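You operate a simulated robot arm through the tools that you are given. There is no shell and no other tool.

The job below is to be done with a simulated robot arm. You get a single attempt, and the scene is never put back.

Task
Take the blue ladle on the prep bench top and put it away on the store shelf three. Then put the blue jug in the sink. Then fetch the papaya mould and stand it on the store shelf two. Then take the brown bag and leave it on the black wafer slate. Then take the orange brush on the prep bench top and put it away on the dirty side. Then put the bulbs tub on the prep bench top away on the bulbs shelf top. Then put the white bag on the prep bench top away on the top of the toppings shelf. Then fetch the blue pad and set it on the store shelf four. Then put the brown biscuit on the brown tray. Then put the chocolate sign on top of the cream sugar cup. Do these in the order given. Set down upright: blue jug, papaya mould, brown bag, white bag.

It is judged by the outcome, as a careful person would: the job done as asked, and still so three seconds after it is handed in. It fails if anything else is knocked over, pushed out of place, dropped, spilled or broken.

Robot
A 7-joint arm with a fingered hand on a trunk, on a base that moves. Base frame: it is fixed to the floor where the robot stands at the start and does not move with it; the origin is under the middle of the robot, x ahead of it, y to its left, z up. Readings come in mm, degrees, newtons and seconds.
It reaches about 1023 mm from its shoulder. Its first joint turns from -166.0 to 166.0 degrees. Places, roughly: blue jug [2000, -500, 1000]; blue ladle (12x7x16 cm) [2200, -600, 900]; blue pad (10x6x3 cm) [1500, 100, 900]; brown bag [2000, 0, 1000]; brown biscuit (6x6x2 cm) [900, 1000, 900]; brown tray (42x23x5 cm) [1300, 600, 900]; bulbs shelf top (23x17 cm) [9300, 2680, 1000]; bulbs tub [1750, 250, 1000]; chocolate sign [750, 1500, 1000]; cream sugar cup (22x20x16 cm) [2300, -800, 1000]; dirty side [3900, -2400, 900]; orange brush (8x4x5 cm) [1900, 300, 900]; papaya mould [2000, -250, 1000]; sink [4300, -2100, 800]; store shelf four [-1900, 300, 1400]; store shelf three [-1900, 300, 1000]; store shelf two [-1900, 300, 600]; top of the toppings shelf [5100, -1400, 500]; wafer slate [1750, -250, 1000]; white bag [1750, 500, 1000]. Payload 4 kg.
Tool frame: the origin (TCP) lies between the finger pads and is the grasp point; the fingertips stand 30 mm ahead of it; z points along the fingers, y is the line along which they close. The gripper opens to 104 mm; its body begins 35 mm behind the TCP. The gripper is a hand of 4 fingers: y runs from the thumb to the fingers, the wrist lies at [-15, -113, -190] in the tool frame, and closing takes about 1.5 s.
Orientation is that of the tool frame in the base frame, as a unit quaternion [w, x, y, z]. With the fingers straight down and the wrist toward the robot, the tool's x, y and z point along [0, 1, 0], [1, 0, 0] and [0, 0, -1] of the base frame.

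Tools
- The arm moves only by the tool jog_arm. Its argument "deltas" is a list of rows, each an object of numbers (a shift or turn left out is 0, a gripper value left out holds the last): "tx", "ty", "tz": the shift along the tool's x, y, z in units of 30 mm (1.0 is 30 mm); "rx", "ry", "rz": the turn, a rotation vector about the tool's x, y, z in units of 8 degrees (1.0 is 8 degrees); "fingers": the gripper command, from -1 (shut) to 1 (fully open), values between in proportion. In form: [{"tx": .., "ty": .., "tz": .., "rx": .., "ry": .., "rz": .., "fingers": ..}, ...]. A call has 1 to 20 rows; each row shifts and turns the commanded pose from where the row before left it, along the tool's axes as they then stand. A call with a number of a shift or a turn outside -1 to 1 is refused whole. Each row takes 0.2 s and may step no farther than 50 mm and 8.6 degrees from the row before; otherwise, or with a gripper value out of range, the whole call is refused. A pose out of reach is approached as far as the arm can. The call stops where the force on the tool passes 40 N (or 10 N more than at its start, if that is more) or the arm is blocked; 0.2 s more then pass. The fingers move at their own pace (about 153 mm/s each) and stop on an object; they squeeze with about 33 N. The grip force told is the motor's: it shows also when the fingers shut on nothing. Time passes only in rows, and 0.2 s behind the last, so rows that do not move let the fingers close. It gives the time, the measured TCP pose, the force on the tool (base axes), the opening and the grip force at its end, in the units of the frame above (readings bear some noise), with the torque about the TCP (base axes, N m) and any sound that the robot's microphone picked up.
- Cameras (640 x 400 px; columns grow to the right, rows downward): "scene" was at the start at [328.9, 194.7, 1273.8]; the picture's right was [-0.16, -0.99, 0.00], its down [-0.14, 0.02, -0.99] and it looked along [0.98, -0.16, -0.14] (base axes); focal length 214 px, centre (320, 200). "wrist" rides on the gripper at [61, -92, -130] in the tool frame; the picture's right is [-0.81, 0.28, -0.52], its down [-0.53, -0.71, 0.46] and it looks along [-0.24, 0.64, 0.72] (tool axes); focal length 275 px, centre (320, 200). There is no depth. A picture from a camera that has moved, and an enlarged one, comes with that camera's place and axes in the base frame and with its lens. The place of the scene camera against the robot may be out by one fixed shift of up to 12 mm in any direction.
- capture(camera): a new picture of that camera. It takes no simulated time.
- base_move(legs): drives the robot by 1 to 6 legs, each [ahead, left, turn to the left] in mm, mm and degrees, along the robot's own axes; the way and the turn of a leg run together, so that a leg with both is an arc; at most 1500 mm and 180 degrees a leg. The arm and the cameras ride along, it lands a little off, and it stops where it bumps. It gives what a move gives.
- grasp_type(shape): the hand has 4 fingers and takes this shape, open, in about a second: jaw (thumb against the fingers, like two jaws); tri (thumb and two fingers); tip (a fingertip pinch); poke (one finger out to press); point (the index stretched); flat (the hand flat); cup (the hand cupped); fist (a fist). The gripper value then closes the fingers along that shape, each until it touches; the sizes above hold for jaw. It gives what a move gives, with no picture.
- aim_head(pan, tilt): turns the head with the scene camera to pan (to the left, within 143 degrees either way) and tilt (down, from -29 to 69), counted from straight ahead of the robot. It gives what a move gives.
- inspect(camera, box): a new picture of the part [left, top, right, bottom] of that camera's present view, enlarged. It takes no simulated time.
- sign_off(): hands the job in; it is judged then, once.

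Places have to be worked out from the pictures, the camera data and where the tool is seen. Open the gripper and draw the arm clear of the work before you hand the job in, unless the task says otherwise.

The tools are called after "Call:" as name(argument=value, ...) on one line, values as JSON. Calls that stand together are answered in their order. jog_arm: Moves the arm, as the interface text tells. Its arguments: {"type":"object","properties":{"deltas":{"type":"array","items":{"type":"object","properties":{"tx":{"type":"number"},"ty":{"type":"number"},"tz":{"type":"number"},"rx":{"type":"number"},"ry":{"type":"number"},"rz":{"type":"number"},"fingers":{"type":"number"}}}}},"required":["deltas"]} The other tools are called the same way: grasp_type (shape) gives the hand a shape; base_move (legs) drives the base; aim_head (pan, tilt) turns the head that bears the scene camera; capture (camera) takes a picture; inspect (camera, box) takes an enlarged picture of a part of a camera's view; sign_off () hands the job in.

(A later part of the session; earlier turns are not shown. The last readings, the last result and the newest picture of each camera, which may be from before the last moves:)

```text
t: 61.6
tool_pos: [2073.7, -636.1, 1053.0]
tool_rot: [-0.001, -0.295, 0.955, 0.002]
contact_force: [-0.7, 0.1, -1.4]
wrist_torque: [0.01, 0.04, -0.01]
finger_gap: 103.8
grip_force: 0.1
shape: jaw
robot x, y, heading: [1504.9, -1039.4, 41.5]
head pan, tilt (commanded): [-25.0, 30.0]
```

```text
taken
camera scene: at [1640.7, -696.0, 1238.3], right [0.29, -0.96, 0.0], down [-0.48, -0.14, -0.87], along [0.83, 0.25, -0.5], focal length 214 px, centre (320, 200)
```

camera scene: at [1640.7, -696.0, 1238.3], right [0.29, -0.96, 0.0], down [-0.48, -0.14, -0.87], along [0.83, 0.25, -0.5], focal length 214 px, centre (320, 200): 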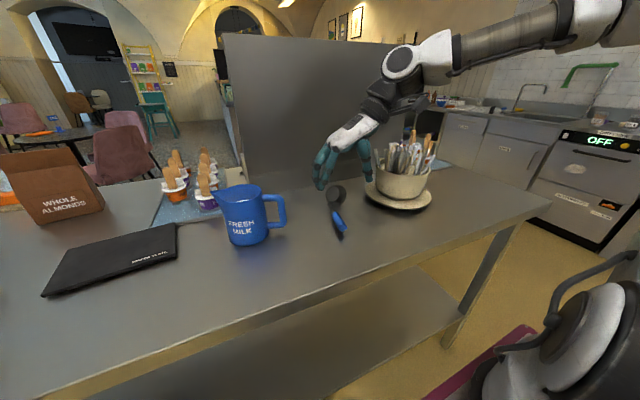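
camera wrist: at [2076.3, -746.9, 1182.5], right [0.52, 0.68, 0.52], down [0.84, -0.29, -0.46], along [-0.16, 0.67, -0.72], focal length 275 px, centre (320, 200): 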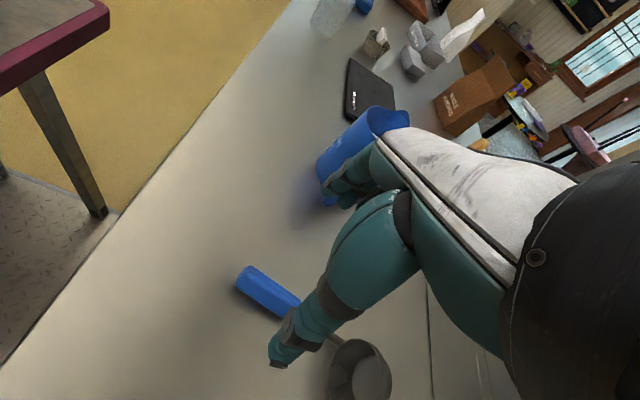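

The wrist view puts the grip's middle at about (2087,-619). I shift over it and lower most of the way, watching force.

Call:
jog_arm(deltas=[{"tx": -0.8, "ty": 0.2}, {"tz": 0.9}, {"tz": 0.9}, {"tz": 0.9}, {"tz": 0.7}, {}])

Call:
capture(camera="wrist")

Call:
inspect(camera="scene", box=[260, 130, 420, 230])

```text
t: 63.0
tool_pos: [2091.2, -617.1, 950.4]
tool_rot: [0.0, -0.296, 0.955, 0.001]
contact_force: [-0.8, 0.0, 0.3]
wrist_torque: [0.02, 0.01, 0.02]
finger_gap: 103.8
grip_force: 0.1
shape: jaw
robot x, y, heading: [1512.3, -1040.8, 41.6]
head pan, tilt (commanded): [-25.0, 30.0]
```

```text
taken
camera wrist: at [2093.6, -728.2, 1080.3], right [0.52, 0.68, 0.52], down [0.84, -0.29, -0.46], along [-0.16, 0.67, -0.72], focal length 275 px, centre (320, 200)
```

wrist: 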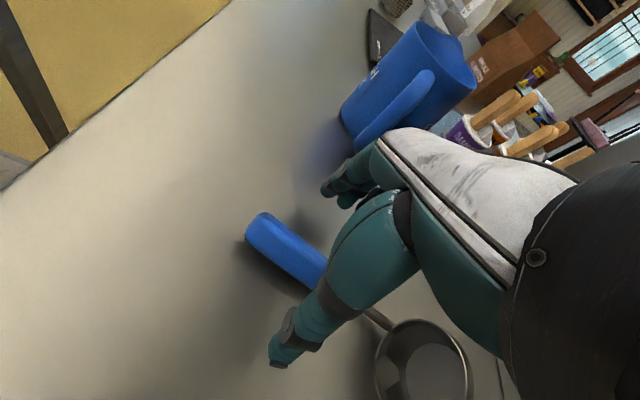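

```text
4.00 times, centred on (340, 180) of scene
camera zoom: at [1640.7, -696.0, 1238.3], right [0.29, -0.96, 0.0], down [-0.48, -0.14, -0.87], along [0.83, 0.25, -0.5], focal length 858 px, centre (240, 280)
```

zoom: 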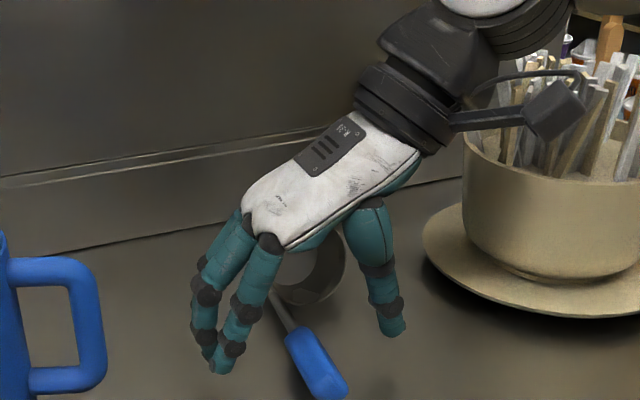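

The handle runs right under the grasp point. I lower in small steps until the fingertips are just about at the bench surface.

Call:
jog_arm(deltas=[{"tz": 0.2}, {"tz": 0.2}, {"tz": 0.1}, {}])

Call:
inspect(camera="scene", box=[290, 170, 390, 232])

```text
t: 64.0
tool_pos: [2090.1, -617.9, 936.8]
tool_rot: [0.0, -0.294, 0.956, 0.001]
contact_force: [-0.4, 0.1, -0.4]
wrist_torque: [0.01, 0.01, 0.01]
finger_gap: 103.8
grip_force: 0.1
shape: jaw
robot x, y, heading: [1510.7, -1038.7, 41.7]
head pan, tilt (commanded): [-25.0, 30.0]
```

```text
6.40 times, centred on (340, 201) of scene
camera zoom: at [1640.7, -696.0, 1238.3], right [0.29, -0.96, 0.0], down [-0.48, -0.14, -0.87], along [0.83, 0.25, -0.5], focal length 1373 px, centre (192, 194)
```

zoom: 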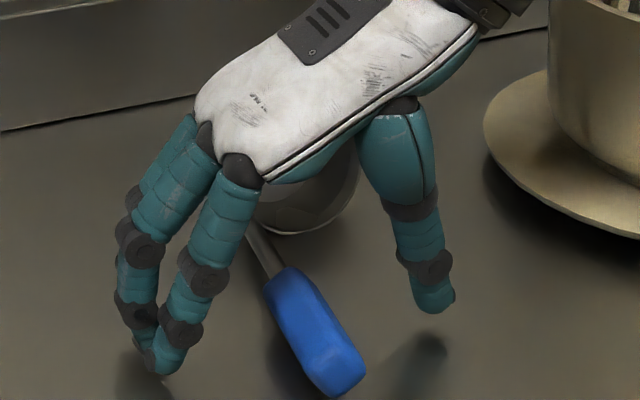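

Shadows show a little gap remains under the fingertips. I lower a few more millimetres at a time, watching the force.

Call:
jog_arm(deltas=[{"tz": 0.12}, {"tz": 0.12}, {}])

Call:
jog_arm(deltas=[{"tz": 0.1}, {"tz": 0.1}, {}])

Call:
inspect(camera="scene", box=[290, 170, 390, 232])

```text
t: 64.8
tool_pos: [2090.7, -618.0, 929.2]
tool_rot: [-0.001, -0.295, 0.955, 0.002]
contact_force: [2.0, -1.6, 9.9]
wrist_torque: [0.58, 0.26, -0.04]
finger_gap: 102.9
grip_force: 0.0
shape: jaw
robot x, y, heading: [1506.1, -1043.6, 41.6]
head pan, tilt (commanded): [-25.0, 30.0]
```

```text
t: 65.4
tool_pos: [2091.3, -617.2, 927.7]
tool_rot: [0.002, -0.294, 0.956, 0.005]
contact_force: [0.5, -5.8, 26.3]
wrist_torque: [1.18, 0.66, 0.05]
finger_gap: 101.4
grip_force: 0.0
shape: jaw
robot x, y, heading: [1508.2, -1042.3, 41.3]
head pan, tilt (commanded): [-25.0, 30.0]
stopped in row 2: the force on the tool passed its limit at 44 N (the readings are from after the stop); the commanded pose is now the measured one
```

```text
6.40 times, centred on (340, 201) of scene
camera zoom: at [1640.3, -696.8, 1238.6], right [0.29, -0.96, 0.0], down [-0.48, -0.14, -0.87], along [0.83, 0.25, -0.5], focal length 1373 px, centre (192, 194)
```

zoom: 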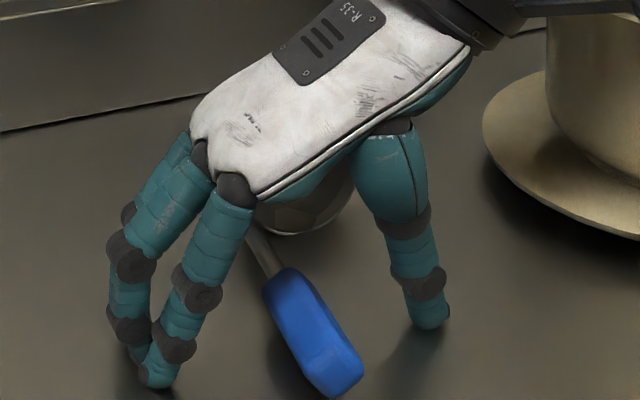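

The fingertips touch the bench at TCP z≈929, so the bench top is at z≈900. I lift 4 mm and close.

Call:
jog_arm(deltas=[{"tz": -0.13}, {"fingers": -1}, {}, {}, {}, {}, {}, {}, {}, {}])

Call:
inspect(camera="scene", box=[290, 170, 390, 232])

Call:
capture(camera="wrist")

```text
t: 67.6
tool_pos: [2092.1, -616.2, 930.2]
tool_rot: [0.001, -0.294, 0.956, 0.003]
contact_force: [-0.3, 0.4, 0.0]
wrist_torque: [0.03, 0.01, -0.03]
finger_gap: 12.7
grip_force: 32.9
shape: jaw
robot x, y, heading: [1511.5, -1038.8, 41.6]
head pan, tilt (commanded): [-25.0, 30.0]
```

```text
6.40 times, centred on (340, 201) of scene
camera zoom: at [1640.8, -696.1, 1238.3], right [0.29, -0.96, 0.0], down [-0.48, -0.14, -0.87], along [0.83, 0.25, -0.5], focal length 1373 px, centre (192, 194)
```

zoom: 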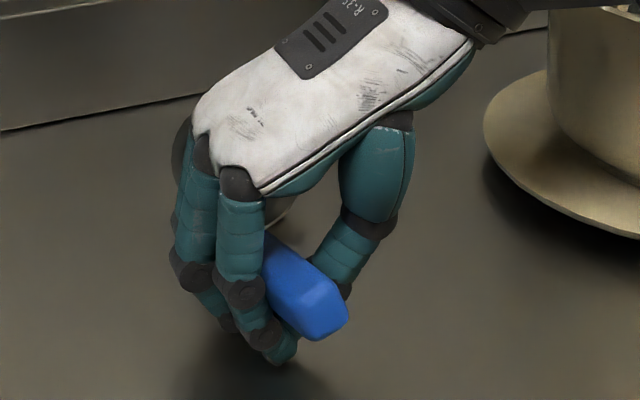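

```text
taken
camera wrist: at [2094.0, -727.9, 1059.7], right [0.52, 0.68, 0.52], down [0.84, -0.29, -0.46], along [-0.16, 0.67, -0.72], focal length 275 px, centre (320, 200)
```

wrist: 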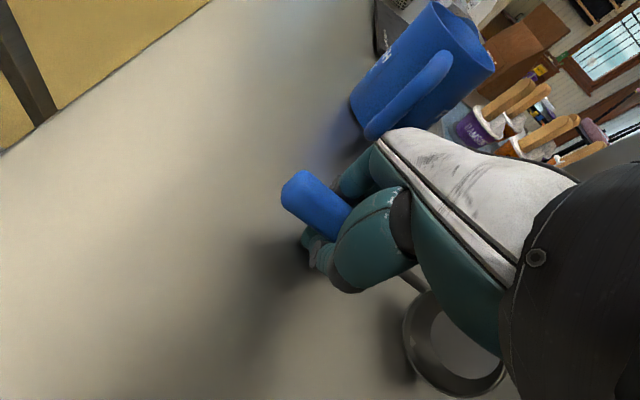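

The hand holds the handle (gap 12.7 mm, 33 N). I lift straight up and check the hold.

Call:
jog_arm(deltas=[{"tz": -0.5}, {"tz": -0.8}, {"tz": -1}, {"tz": -1}, {"tz": -1}, {"tz": -1}, {"tz": -1}, {"tz": -1}, {"tz": -1}, {"tz": -0.7}, {}])

Call:
capture(camera="wrist")

Call:
capture(camera="scene")

```text
t: 70.0
tool_pos: [2089.8, -619.5, 1199.1]
tool_rot: [0.001, -0.294, 0.956, 0.003]
contact_force: [-0.6, -0.3, -0.2]
wrist_torque: [-0.01, 0.06, 0.04]
finger_gap: 12.8
grip_force: 32.6
shape: jaw
robot x, y, heading: [1510.1, -1038.6, 41.5]
head pan, tilt (commanded): [-25.0, 30.0]
```

```text
taken
camera wrist: at [2092.3, -729.6, 1329.6], right [0.52, 0.68, 0.52], down [0.84, -0.29, -0.46], along [-0.16, 0.68, -0.72], focal length 275 px, centre (320, 200)
```

wrist: 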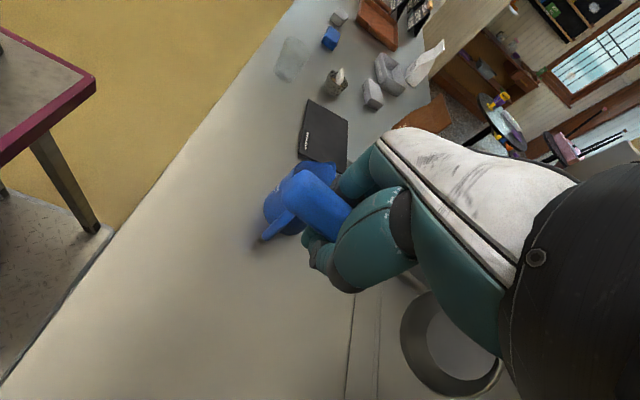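

```text
taken
camera scene: at [1640.8, -696.1, 1238.3], right [0.29, -0.96, 0.0], down [-0.48, -0.14, -0.87], along [0.83, 0.25, -0.5], focal length 214 px, centre (320, 200)
```

scene: 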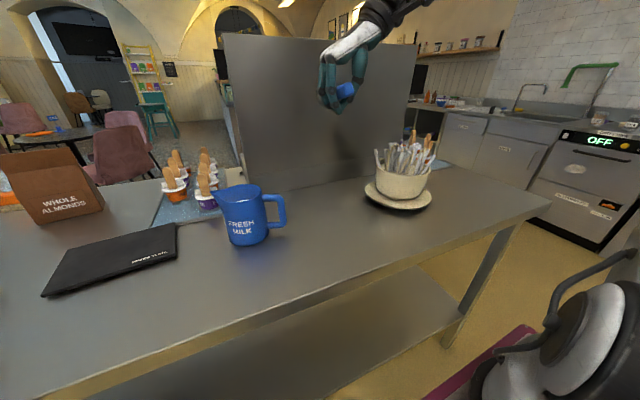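

The ladle is securely held. I pull the arm in a little, back away from the bench and drive along the aisle toward the store shelves.

Call:
jog_arm(deltas=[{"tx": 0.9}, {"tx": 0.9}, {"tx": 0.9}, {"tx": 0.9}, {"tx": 0.9}, {"tx": 0.9}, {}])

Call:
base_move(legs=[[-350, 0, 0], [0, 1500, 0], [0, 1450, 0]])

Call:
aim_head(pan=140, tilt=10)

Call:
capture(camera="scene")

```text
t: 71.6
tool_pos: [1957.1, -712.1, 1200.9]
tool_rot: [0.001, -0.294, 0.956, 0.003]
contact_force: [0.2, -0.3, -1.0]
wrist_torque: [-0.04, 0.01, -0.01]
finger_gap: 12.6
grip_force: 33.0
shape: jaw
robot x, y, heading: [1512.2, -1040.1, 41.5]
head pan, tilt (commanded): [-25.0, 30.0]
```

```text
t: 87.8
tool_pos: [-276.5, 1280.2, 1201.0]
tool_rot: [0.001, -0.299, 0.954, 0.003]
contact_force: [-0.3, -0.1, -0.2]
wrist_torque: [-0.01, 0.03, 0.0]
finger_gap: 12.8
grip_force: 33.1
shape: jaw
robot x, y, heading: [-720.8, 945.5, 42.1]
head pan, tilt (commanded): [-25.0, 30.0]
```

```text
t: 90.3
tool_pos: [-277.2, 1280.0, 1200.3]
tool_rot: [0.002, -0.299, 0.954, 0.003]
contact_force: [0.9, 0.3, -0.5]
wrist_torque: [-0.06, 0.03, 0.04]
finger_gap: 12.4
grip_force: 32.4
shape: jaw
robot x, y, heading: [-720.3, 946.7, 42.3]
head pan, tilt (commanded): [140.0, 10.0]
```

```text
taken
camera scene: at [-771.9, 1262.5, 1270.7], right [-0.04, 1.0, 0.0], down [0.17, 0.01, -0.98], along [-0.98, -0.04, -0.17], focal length 214 px, centre (320, 200)
```

scene: 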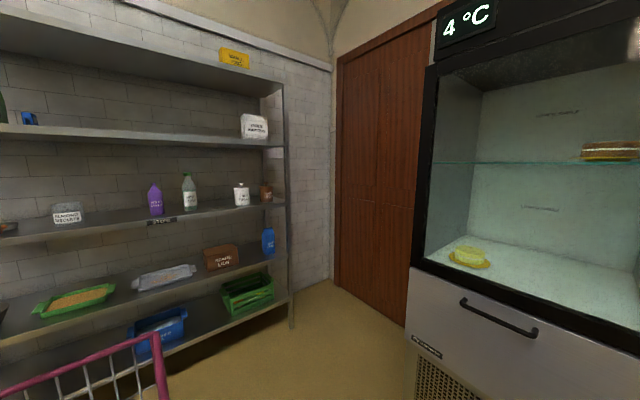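

The store shelf's third board front edge lies about 1 m behind me with a free spot left of its label. I turn 180° to face it and approach partway.

Call:
base_move(legs=[[0, 0, 179.5], [350, -34, 0]])

Call:
aim_head(pan=0, tilt=15)

Call:
capture(camera="scene")

Call:
capture(camera="wrist")

```text
t: 99.9
tool_pos: [-1461.2, 421.1, 1199.4]
tool_rot: [0.003, 0.958, 0.287, -0.001]
contact_force: [0.5, 0.2, 0.2]
wrist_torque: [0.02, -0.06, 0.02]
finger_gap: 12.8
grip_force: 33.0
shape: jaw
robot x, y, heading: [-1009.8, 743.1, -139.7]
head pan, tilt (commanded): [140.0, 10.0]
```

```text
t: 102.1
tool_pos: [-1461.3, 421.8, 1201.6]
tool_rot: [0.003, 0.958, 0.287, 0.0]
contact_force: [-0.1, -0.5, -0.7]
wrist_torque: [0.02, -0.06, -0.03]
finger_gap: 12.7
grip_force: 33.6
shape: jaw
robot x, y, heading: [-1009.8, 741.2, -139.3]
head pan, tilt (commanded): [0.0, 15.0]
```

```text
taken
camera scene: at [-1134.6, 383.7, 1262.6], right [-0.65, 0.76, 0.0], down [0.2, 0.17, -0.97], along [-0.73, -0.63, -0.26], focal length 214 px, centre (320, 200)
```

scene: 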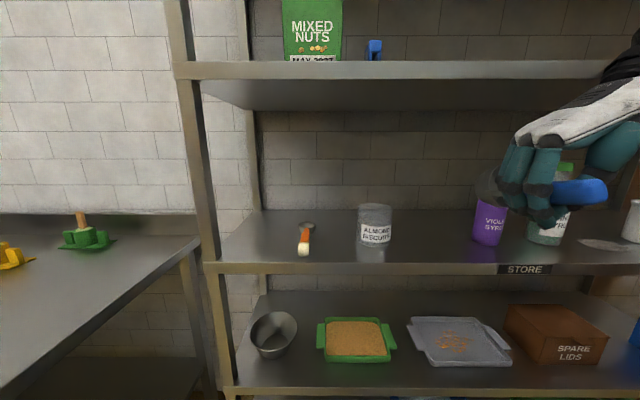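

```text
taken
camera wrist: at [-1459.2, 532.4, 1330.2], right [-0.53, -0.67, 0.52], down [-0.84, 0.3, -0.46], along [0.15, -0.68, -0.72], focal length 275 px, centre (320, 200)
```

wrist: 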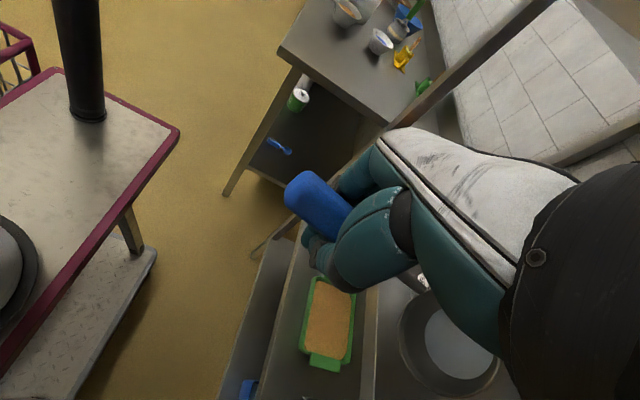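

The shelf board top is near z=1000 and its front edge near the label line; there is free room in front between the almond jar and the violet syrup. I turn the hand so the wrist points back at me (ladle crosswise) and lower to entry height.

Call:
jog_arm(deltas=[{"rz": 1}, {"rz": 1}, {"rz": 1}, {"rz": 1}, {"rz": 1}, {"rz": 1}, {"rz": 1}, {"rz": 1}, {"rz": 1}, {"rz": 1}, {"rz": 0.36}, {"tz": 0.9}, {"tz": 0.9}, {"tz": 0.9}, {"tz": 0.9}, {"tz": 0.9}, {}])

Call:
capture(camera="scene")

Call:
capture(camera="wrist")

```text
t: 105.7
tool_pos: [-1473.4, 404.4, 1091.6]
tool_rot: [0.002, 0.908, -0.42, 0.001]
contact_force: [0.2, 0.4, -1.5]
wrist_torque: [-0.03, -0.04, 0.01]
finger_gap: 12.5
grip_force: 32.9
shape: jaw
out of reach, approached as far as the arm can: row 15, 16
robot x, y, heading: [-1008.9, 741.1, -139.3]
head pan, tilt (commanded): [0.0, 15.0]
```

```text
taken
camera scene: at [-1134.6, 383.7, 1262.5], right [-0.65, 0.76, 0.0], down [0.2, 0.17, -0.97], along [-0.73, -0.63, -0.26], focal length 214 px, centre (320, 200)
```

scene: 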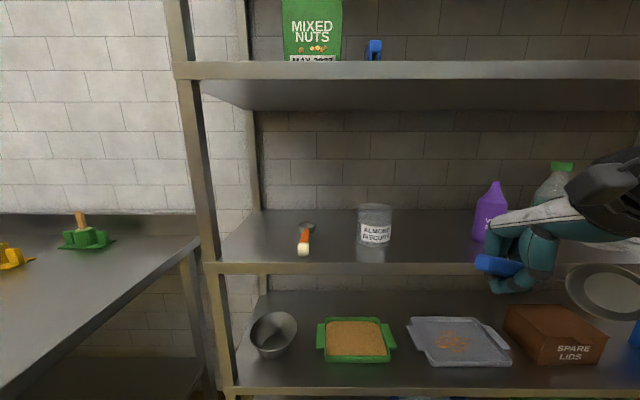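

```text
taken
camera wrist: at [-1363.7, 418.0, 1222.4], right [-0.74, 0.44, 0.51], down [0.2, 0.87, -0.46], along [-0.65, -0.24, -0.72], focal length 275 px, centre (320, 200)
```

wrist: 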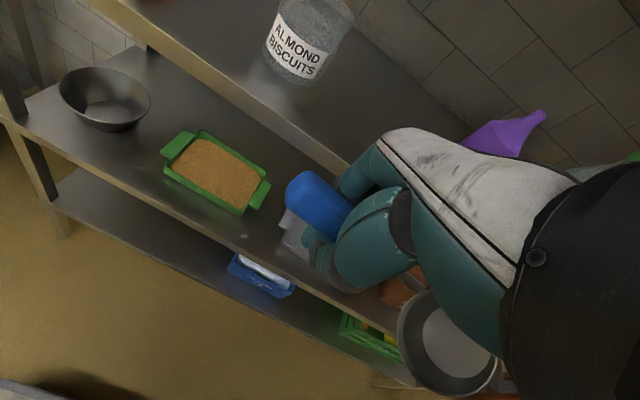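

The hand is in the open gap height but was a bit too close in for full lowering. I move forward over the shelf's front strip in steps and check the pose.

Call:
jog_arm(deltas=[{"ty": 0.8}, {"ty": 0.8}, {"ty": 0.8}, {}])

Call:
capture(camera="scene")

```text
t: 106.7
tool_pos: [-1528.3, 358.4, 1094.0]
tool_rot: [0.003, 0.908, -0.42, 0.002]
contact_force: [0.1, -0.6, -0.2]
wrist_torque: [-0.05, -0.04, 0.01]
finger_gap: 12.4
grip_force: 33.6
shape: jaw
robot x, y, heading: [-1009.7, 744.5, -139.6]
head pan, tilt (commanded): [0.0, 15.0]
```

```text
taken
camera scene: at [-1134.5, 383.7, 1262.5], right [-0.65, 0.76, 0.0], down [0.2, 0.17, -0.97], along [-0.73, -0.63, -0.26], focal length 214 px, centre (320, 200)
```

scene: 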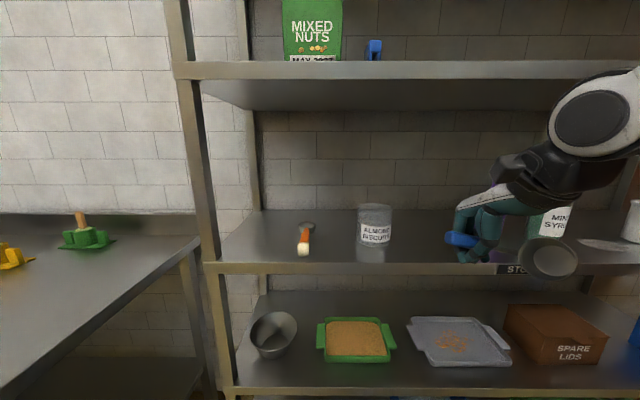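

Clearances look fine. I lower to about z=1062 here, then go forward over the board's front strip.

Call:
jog_arm(deltas=[{"tz": 0.55}, {"tz": 0.55}, {"ty": 0.8}, {"ty": 0.8}, {"ty": 0.8}, {"ty": 0.8}, {"ty": 0.8}, {"ty": 0.8}, {}])

Call:
capture(camera="scene")

Call:
capture(camera="wrist")

```text
t: 108.7
tool_pos: [-1636.5, 262.7, 1060.9]
tool_rot: [0.003, 0.908, -0.42, 0.003]
contact_force: [0.3, 0.5, -0.9]
wrist_torque: [-0.04, -0.05, 0.02]
finger_gap: 12.4
grip_force: 33.6
shape: jaw
robot x, y, heading: [-1008.9, 743.9, -139.4]
head pan, tilt (commanded): [0.0, 15.0]
```

```text
taken
camera scene: at [-1134.6, 383.7, 1262.5], right [-0.65, 0.76, 0.0], down [0.2, 0.17, -0.97], along [-0.73, -0.63, -0.26], focal length 214 px, centre (320, 200)
```

scene: 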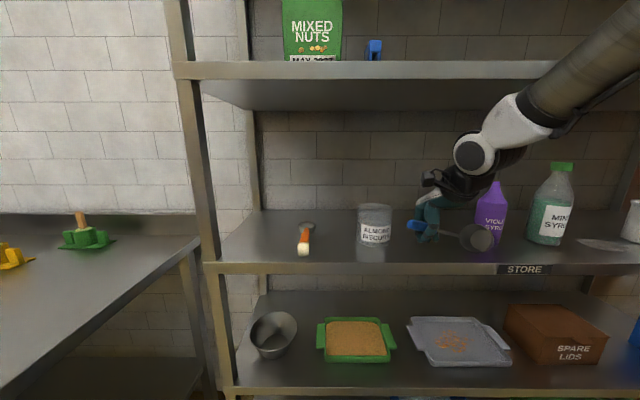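

```text
taken
camera wrist: at [-1527.1, 275.6, 1190.6], right [-0.73, 0.44, 0.51], down [0.2, 0.86, -0.46], along [-0.65, -0.24, -0.72], focal length 275 px, centre (320, 200)
```

wrist: 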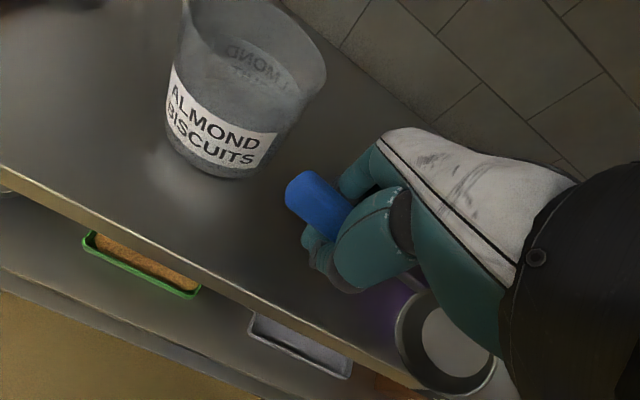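

The bowl would overhang the edge slightly here, so I go 32 mm deeper and 20 mm right, then lower gently onto the board.

Call:
jog_arm(deltas=[{"ty": 0.55, "tx": -0.35}, {"ty": 0.55, "tx": -0.35}, {"tz": 0.4}, {"tz": 0.3}, {}])

Call:
inspect(camera="scene", box=[340, 150, 580, 300])

Call:
capture(camera="wrist")

```text
t: 109.9
tool_pos: [-1676.6, 256.9, 1039.3]
tool_rot: [0.003, 0.908, -0.419, 0.002]
contact_force: [-0.3, 0.8, -0.9]
wrist_torque: [-0.04, -0.04, -0.01]
finger_gap: 12.3
grip_force: 32.6
shape: jaw
robot x, y, heading: [-1008.4, 743.0, -139.6]
head pan, tilt (commanded): [0.0, 15.0]
```

```text
2.67 times, centred on (460, 225) of scene
camera zoom: at [-1134.6, 383.7, 1262.5], right [-0.65, 0.76, 0.0], down [0.2, 0.17, -0.97], along [-0.73, -0.63, -0.26], focal length 572 px, centre (-53, 133)
```

zoom: 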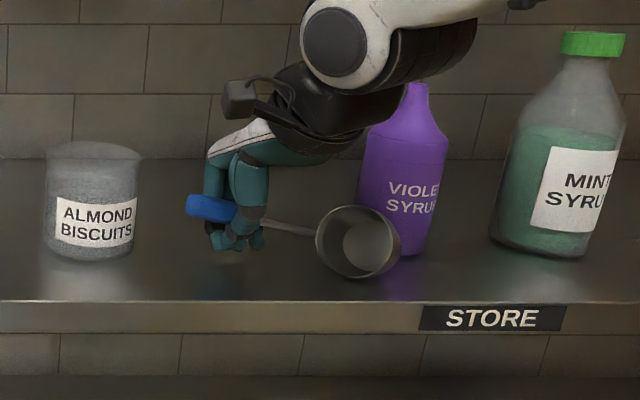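

```text
taken
camera wrist: at [-1566.5, 270.8, 1169.6], right [-0.73, 0.44, 0.51], down [0.2, 0.86, -0.46], along [-0.65, -0.24, -0.72], focal length 275 px, centre (320, 200)
```

wrist: 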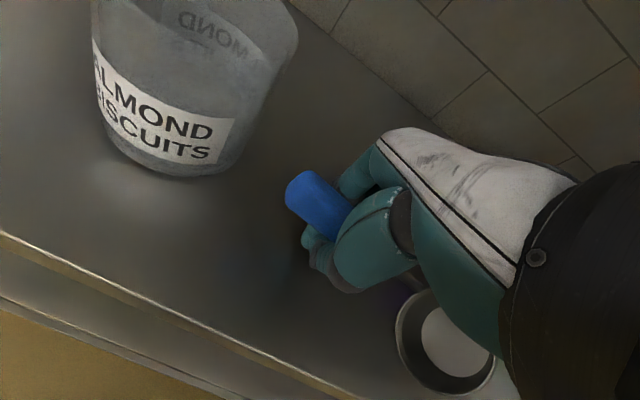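

The ladle is over the board with clearance all round; the bowl hangs slightly lower than the grip. I lower in 3 mm steps until it touches.

Call:
jog_arm(deltas=[{"tz": 0.1}, {"tz": 0.1}, {}])

Call:
jog_arm(deltas=[{"tz": 0.08}, {}])

Call:
inspect(camera="scene", box=[340, 150, 580, 300])

```text
t: 110.7
tool_pos: [-1677.3, 258.8, 1032.3]
tool_rot: [0.002, 0.908, -0.419, 0.001]
contact_force: [0.4, 0.1, 0.3]
wrist_torque: [0.03, 0.04, 0.0]
finger_gap: 12.4
grip_force: 33.1
shape: jaw
robot x, y, heading: [-1012.7, 744.5, -139.3]
head pan, tilt (commanded): [0.0, 15.0]
```

```text
t: 111.3
tool_pos: [-1677.8, 257.7, 1031.9]
tool_rot: [0.002, 0.908, -0.419, 0.001]
contact_force: [0.4, -0.1, -0.6]
wrist_torque: [0.02, 0.02, -0.01]
finger_gap: 12.3
grip_force: 32.7
shape: jaw
robot x, y, heading: [-1009.3, 738.2, -139.2]
head pan, tilt (commanded): [0.0, 15.0]
```

```text
2.67 times, centred on (460, 225) of scene
camera zoom: at [-1134.6, 383.7, 1262.5], right [-0.65, 0.76, 0.0], down [0.2, 0.17, -0.97], along [-0.73, -0.63, -0.26], focal length 572 px, centre (-53, 133)
```

zoom: 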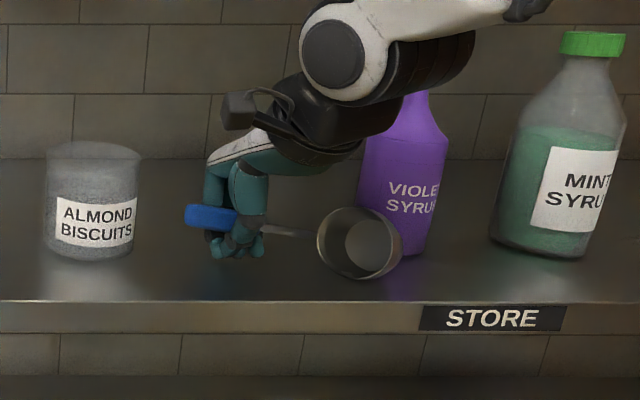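

The bowl rests on the board and the handle has levelled. I open the fingers partly, then lift out slowly.

Call:
jog_arm(deltas=[{"fingers": -0.5}, {}, {"fingers": -0.1}, {}, {}, {}])

Call:
inspect(camera="scene", box=[340, 150, 580, 300])

Call:
capture(camera="wrist")

```text
t: 112.7
tool_pos: [-1677.3, 257.8, 1030.5]
tool_rot: [0.003, 0.908, -0.419, 0.001]
contact_force: [1.4, -0.1, 1.6]
wrist_torque: [0.0, -0.01, -0.01]
finger_gap: 46.4
grip_force: 0.0
shape: jaw
robot x, y, heading: [-1011.2, 745.5, -139.3]
head pan, tilt (commanded): [0.0, 15.0]
```

```text
2.67 times, centred on (460, 225) of scene
camera zoom: at [-1134.6, 383.7, 1262.5], right [-0.65, 0.76, 0.0], down [0.2, 0.17, -0.97], along [-0.73, -0.63, -0.26], focal length 572 px, centre (-53, 133)
```

zoom: 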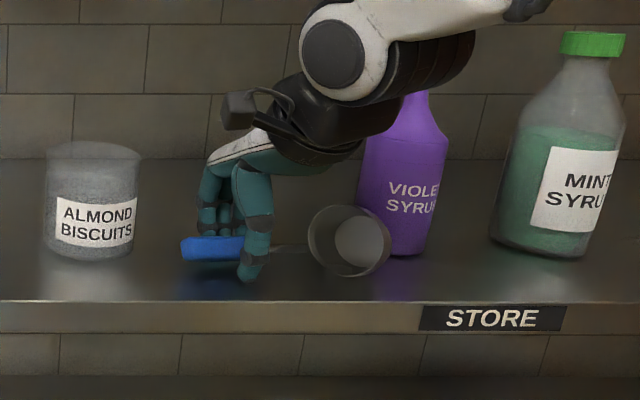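

```text
taken
camera wrist: at [-1566.8, 271.2, 1161.6], right [-0.73, 0.44, 0.51], down [0.2, 0.86, -0.46], along [-0.65, -0.24, -0.72], focal length 275 px, centre (320, 200)
```

wrist: 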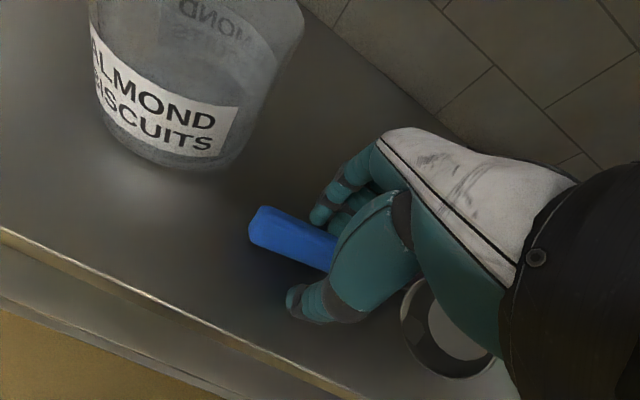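

The ladle lies on shelf three, released. I lift the hand 55 mm and withdraw straight back.

Call:
jog_arm(deltas=[{"tz": -0.4}, {"tz": -0.7}, {"tz": -0.7}, {"ty": -0.7}, {"ty": -0.9}, {"ty": -0.9}, {"ty": -0.9}, {"ty": -0.9}, {"ty": -0.9}, {"ty": -0.6}, {"tz": -0.9}, {"tz": -0.9}, {"tz": -0.9}])

Call:
inspect(camera="scene", box=[340, 150, 580, 300])

```text
t: 115.5
tool_pos: [-1542.9, 371.9, 1166.4]
tool_rot: [0.002, 0.908, -0.419, 0.001]
contact_force: [0.0, -0.1, 1.1]
wrist_torque: [0.02, -0.01, 0.0]
finger_gap: 46.5
grip_force: 0.2
shape: jaw
robot x, y, heading: [-1008.6, 745.6, -139.4]
head pan, tilt (commanded): [0.0, 15.0]
```

```text
2.67 times, centred on (460, 225) of scene
camera zoom: at [-1134.6, 383.7, 1262.5], right [-0.65, 0.76, 0.0], down [0.2, 0.17, -0.97], along [-0.73, -0.63, -0.26], focal length 572 px, centre (-53, 133)
```

zoom: 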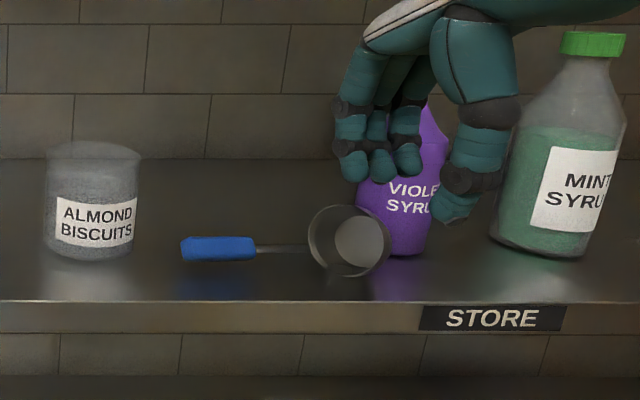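

Ladle stored on shelf three. Next the blue jug: I back off, turn around and drive back along the aisle to the bench by the jug.

Call:
base_move(legs=[[-350, 0, 0], [0, 0, 180], [0, -1420, 0], [0, -1420, 0], [250, 0, 0]])

Call:
aim_head(pan=-10, tilt=25)

Call:
capture(camera="scene")

```text
t: 139.9
tool_pos: [1790.6, -739.6, 1165.8]
tool_rot: [-0.002, 0.433, 0.901, 0.002]
contact_force: [0.5, -0.2, -0.4]
wrist_torque: [0.0, 0.0, -0.02]
finger_gap: 46.5
grip_force: 0.0
shape: jaw
robot x, y, heading: [1246.5, -1093.9, 38.9]
head pan, tilt (commanded): [0.0, 15.0]
```

```text
t: 140.7
tool_pos: [1792.1, -740.6, 1166.1]
tool_rot: [-0.002, 0.433, 0.901, 0.004]
contact_force: [-0.8, 0.7, 0.3]
wrist_torque: [0.04, -0.02, 0.01]
finger_gap: 46.5
grip_force: 0.1
shape: jaw
robot x, y, heading: [1246.9, -1095.3, 38.8]
head pan, tilt (commanded): [-10.0, 25.0]
```

```text
taken
camera scene: at [1385.5, -734.4, 1246.4], right [0.48, -0.88, 0.0], down [-0.37, -0.2, -0.91], along [0.79, 0.44, -0.42], focal length 214 px, centre (320, 200)
```

scene: 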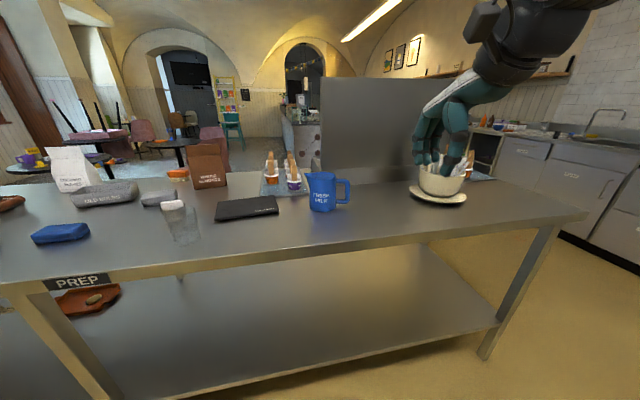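

I'm back at the bench, heading a bit off. I straighten the heading and move closer, then measure the jug and its handle.

Call:
base_move(legs=[[0, 0, 2.4], [190, 0, 0]])

Call:
inspect(camera="scene", box=[240, 150, 400, 250])

Call:
capture(camera="wrist")

```text
t: 142.6
tool_pos: [1915.3, -593.0, 1166.0]
tool_rot: [-0.002, 0.414, 0.91, 0.003]
contact_force: [0.0, 0.7, -0.5]
wrist_torque: [0.01, -0.03, -0.01]
finger_gap: 46.6
grip_force: 0.1
shape: jaw
robot x, y, heading: [1387.9, -970.9, 41.3]
head pan, tilt (commanded): [-10.0, 25.0]
```

```text
4.00 times, centred on (320, 200) of scene
camera zoom: at [1510.3, -605.3, 1246.3], right [0.52, -0.85, 0.0], down [-0.36, -0.22, -0.91], along [0.77, 0.47, -0.42], focal length 858 px, centre (320, 200)
```

zoom: 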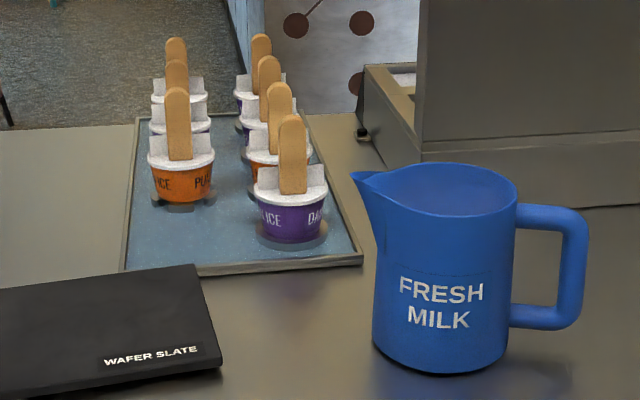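

```text
taken
camera wrist: at [1807.2, -608.6, 1296.2], right [0.74, -0.43, 0.51], down [-0.19, -0.87, -0.46], along [0.65, 0.25, -0.72], focal length 275 px, centre (320, 200)
```

wrist: 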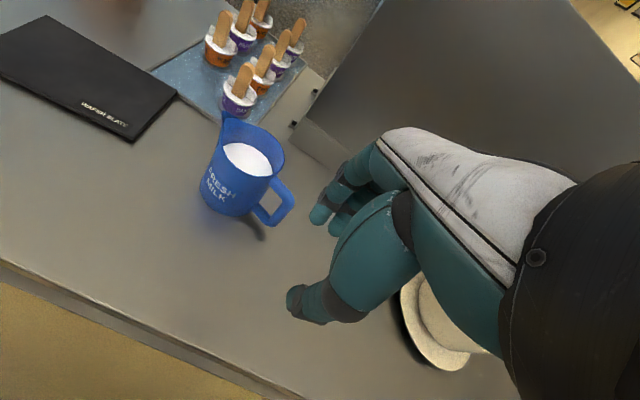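

The jug base is at about (1978,-419), body about 95 mm wide at the bottom, handle pointing right. I zoom the wrist view to fix the handle's position.

Call:
inspect(camera="wrist", box=[180, 90, 340, 190])

Call:
inspect(camera="wrist", box=[190, 150, 310, 250])

```text
4.00 times, centred on (260, 140) of wrist
camera zoom: at [1807.2, -608.6, 1296.2], right [0.74, -0.43, 0.51], down [-0.19, -0.87, -0.46], along [0.65, 0.25, -0.72], focal length 1101 px, centre (560, 440)
```

zoom: 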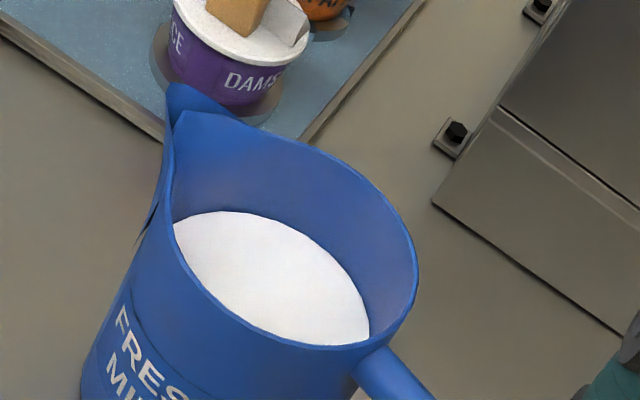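

```text
4.00 times, centred on (250, 200) of wrist
camera zoom: at [1807.2, -608.6, 1296.2], right [0.74, -0.43, 0.51], down [-0.19, -0.87, -0.46], along [0.65, 0.25, -0.72], focal length 1101 px, centre (600, 200)
```

zoom: 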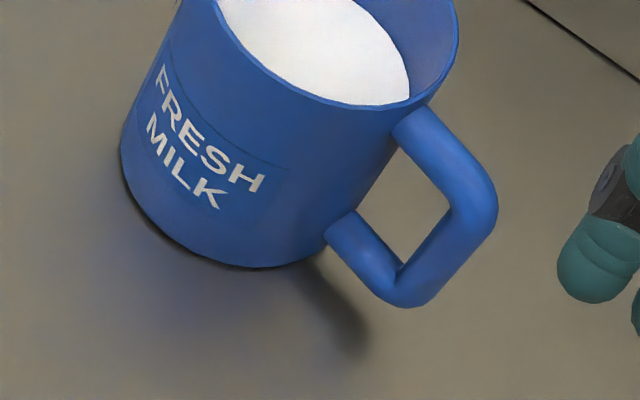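

Using both cameras (the scene camera reads about 8–9 mm too far left/high), the handle's vertical bar is near (2033,-495), z 921–995, pointing to my right. I'll tilt the hand so the fingers point left and slightly down to straddle that bar, starting well above.

Call:
jog_arm(deltas=[{"rz": -0.37, "fingers": 1}, {"ry": 1}, {"ry": 1}, {"ry": 1}, {"ry": 1}, {"ry": 1}, {"ry": 1}, {"ry": 0.87}, {}, {}])

Call:
capture(camera="scene")

Call:
capture(camera="wrist")

```text
t: 144.8
tool_pos: [1914.8, -593.8, 1166.1]
tool_rot: [-0.426, 0.344, 0.816, 0.183]
contact_force: [0.1, -1.1, 0.1]
wrist_torque: [0.01, 0.01, 0.01]
finger_gap: 103.7
grip_force: 0.0
shape: jaw
robot x, y, heading: [1385.3, -972.2, 41.3]
head pan, tilt (commanded): [-10.0, 25.0]
```

```text
taken
camera scene: at [1510.3, -605.3, 1246.3], right [0.52, -0.85, 0.0], down [-0.36, -0.22, -0.91], along [0.77, 0.47, -0.42], focal length 214 px, centre (320, 200)
```

scene: 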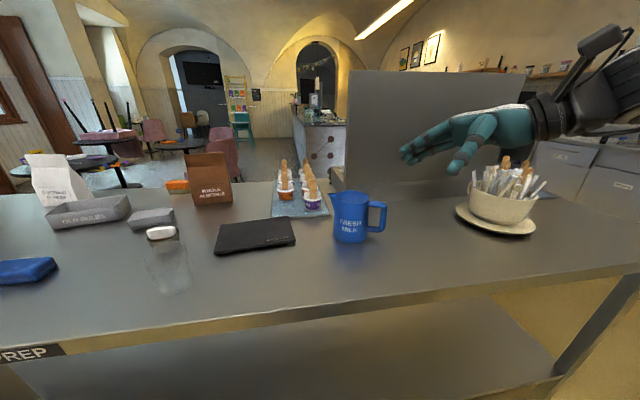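

```text
taken
camera wrist: at [1900.9, -709.9, 1290.1], right [0.82, -0.44, -0.37], down [-0.56, -0.44, -0.7], along [0.15, 0.78, -0.61], focal length 275 px, centre (320, 200)
```

wrist: 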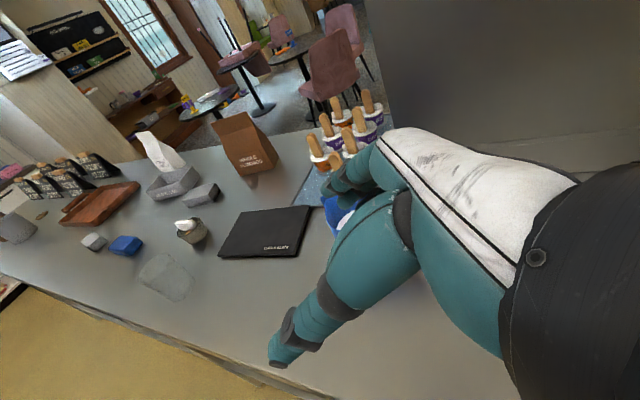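

Orientation is as planned. I move forward, then down-right toward a point about 70 mm outside the handle, pausing partway to check clearances to the sugar cup.

Call:
jog_arm(deltas=[{"ty": 0.85}, {"ty": 0.85}, {"ty": 0.85}, {"ty": 0.85}, {"ty": 0.85}, {"ty": 0.85}, {"tx": -0.8}, {"tx": -0.8}, {"tx": -0.8}, {"tx": -0.8}, {}])

Call:
capture(camera="scene")

Call:
capture(camera="wrist")

```text
t: 147.2
tool_pos: [2063.7, -525.0, 1087.0]
tool_rot: [-0.426, 0.344, 0.816, 0.184]
contact_force: [0.3, -1.0, 0.1]
wrist_torque: [0.0, -0.03, 0.01]
finger_gap: 103.9
grip_force: 0.1
shape: jaw
robot x, y, heading: [1384.6, -972.9, 41.5]
head pan, tilt (commanded): [-10.0, 25.0]
```

```text
taken
camera scene: at [1510.3, -605.3, 1246.3], right [0.52, -0.85, 0.0], down [-0.36, -0.22, -0.91], along [0.77, 0.47, -0.42], focal length 214 px, centre (320, 200)
```

scene: 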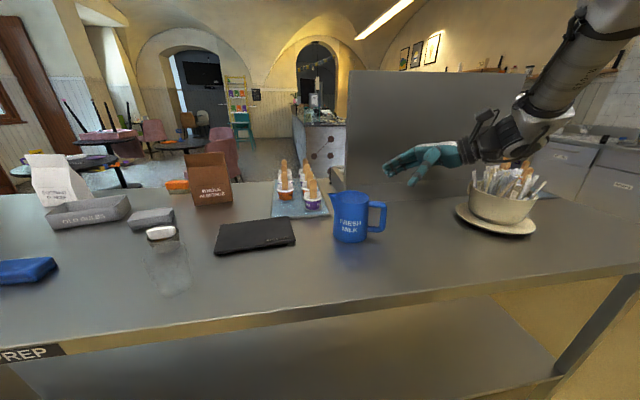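

```text
taken
camera wrist: at [2049.3, -641.7, 1209.8], right [0.82, -0.44, -0.37], down [-0.56, -0.44, -0.7], along [0.15, 0.78, -0.61], focal length 275 px, centre (320, 200)
```

wrist: 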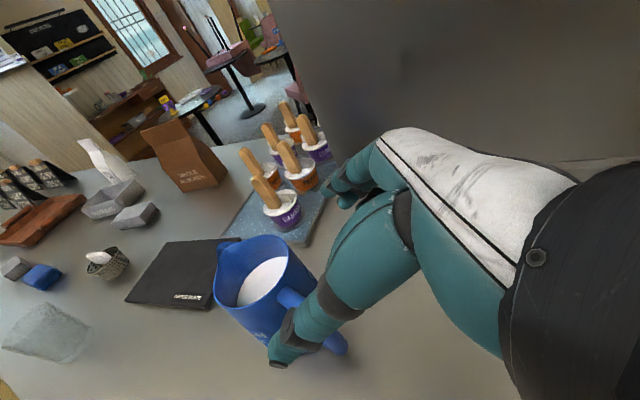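

The handle appears where predicted. I slide in a little, then down-right to the approach line, stopping about 45 mm short of the handle.

Call:
jog_arm(deltas=[{"tz": 0.65}, {"tx": -0.85}, {"tx": -0.85}, {"tx": -0.83}, {"tz": 0.7}, {"tz": 0.6}, {}])

Call:
capture(camera="wrist")

Call:
inspect(camera="scene", box=[310, 120, 550, 270])

```text
t: 148.8
tool_pos: [2061.6, -522.0, 992.4]
tool_rot: [-0.426, 0.345, 0.817, 0.182]
contact_force: [0.0, -0.3, 0.4]
wrist_torque: [0.03, 0.0, 0.02]
finger_gap: 103.9
grip_force: 0.0
shape: jaw
robot x, y, heading: [1383.4, -969.9, 41.6]
head pan, tilt (commanded): [-10.0, 25.0]
```

```text
taken
camera wrist: at [2047.0, -637.4, 1116.9], right [0.82, -0.44, -0.37], down [-0.56, -0.44, -0.7], along [0.15, 0.78, -0.61], focal length 275 px, centre (320, 200)
```

wrist: 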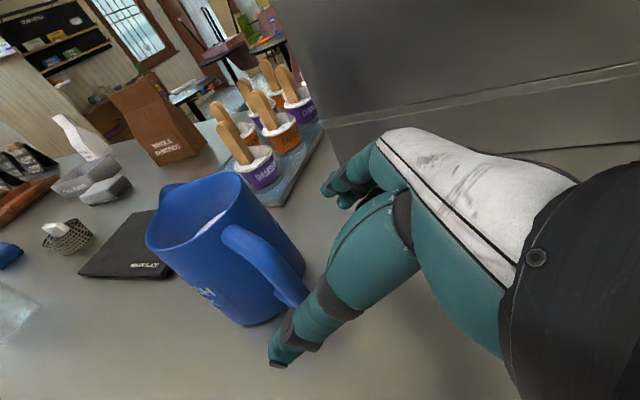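

```text
2.67 times, centred on (430, 195) of scene
camera zoom: at [1510.4, -605.4, 1246.3], right [0.52, -0.85, 0.0], down [-0.36, -0.22, -0.91], along [0.77, 0.47, -0.42], focal length 572 px, centre (27, 213)
```

zoom: 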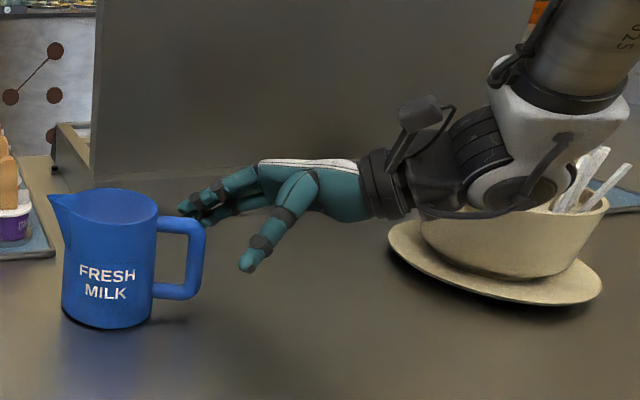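

Clear so far, the hand is level with the handle. I zoom on the wrist view to check the handle's alignment before the final advance.

Call:
inspect(camera="wrist", box=[190, 200, 350, 300])

Call:
inspect(camera="scene", box=[320, 170, 440, 245])

```text
4.00 times, centred on (270, 250) of wrist
camera zoom: at [2047.0, -637.4, 1116.9], right [0.82, -0.44, -0.37], down [-0.56, -0.44, -0.7], along [0.15, 0.78, -0.61], focal length 1101 px, centre (520, 0)
```

zoom: 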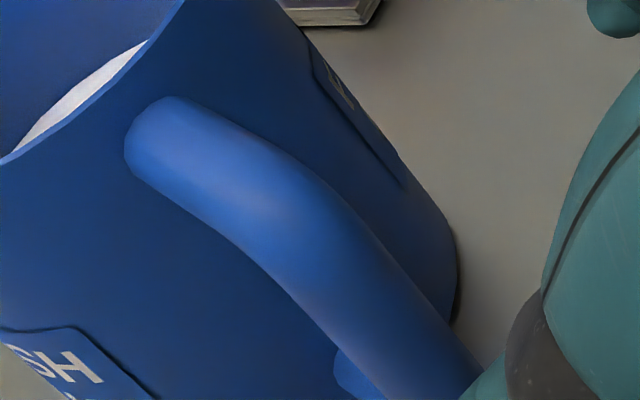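

```text
5.33 times, centred on (380, 208) of scene
camera zoom: at [1510.4, -605.4, 1246.3], right [0.52, -0.85, 0.0], down [-0.36, -0.22, -0.91], along [0.77, 0.47, -0.42], focal length 1144 px, centre (0, 160)
```

zoom: 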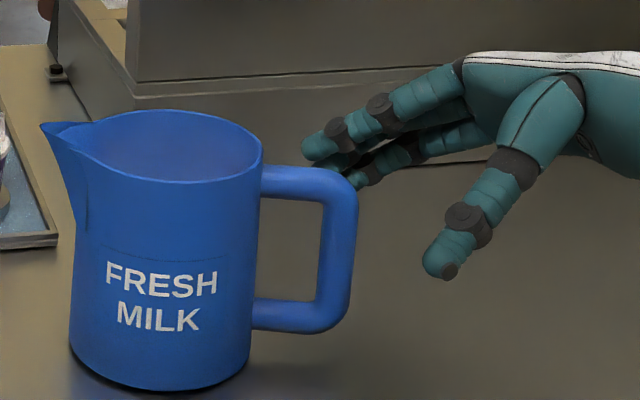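

The bar is about 55 mm ahead and 5 mm to the thumb side. I advance gently to straddle it.

Call:
jog_arm(deltas=[{"tx": 0.15, "ty": -0.16, "tz": 0.4}, {"tz": 0.5}, {"tz": 0.5}, {"tz": 0.45}, {}])

Call:
capture(camera="wrist")

Call:
inspect(camera="scene", box=[320, 170, 440, 245])

```text
t: 150.0
tool_pos: [2023.3, -491.3, 964.4]
tool_rot: [-0.426, 0.345, 0.816, 0.182]
contact_force: [-0.4, -0.1, 0.3]
wrist_torque: [0.0, -0.01, 0.03]
finger_gap: 103.9
grip_force: 0.1
shape: jaw
robot x, y, heading: [1386.4, -971.3, 41.4]
head pan, tilt (commanded): [-10.0, 25.0]
```

```text
taken
camera wrist: at [2009.3, -607.0, 1088.5], right [0.82, -0.44, -0.37], down [-0.56, -0.44, -0.7], along [0.15, 0.78, -0.61], focal length 275 px, centre (320, 200)
```

wrist: 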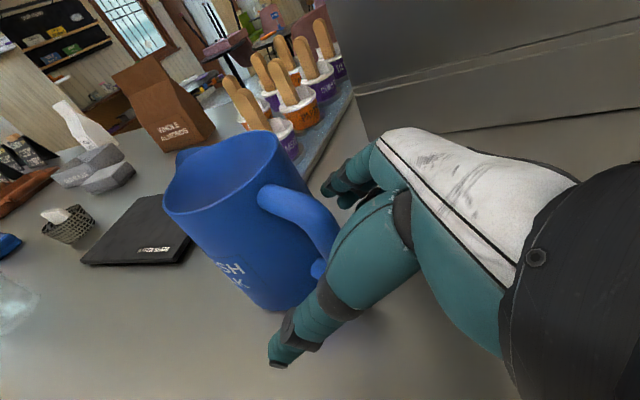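

```text
5.33 times, centred on (380, 208) of scene
camera zoom: at [1510.4, -605.3, 1246.3], right [0.52, -0.85, 0.0], down [-0.36, -0.22, -0.91], along [0.77, 0.47, -0.42], focal length 1144 px, centre (0, 160)
```

zoom: 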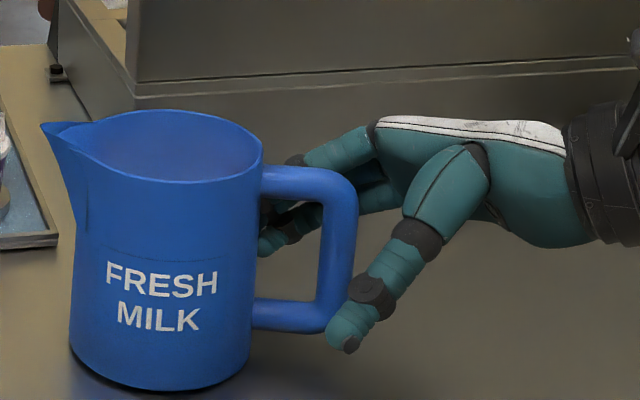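

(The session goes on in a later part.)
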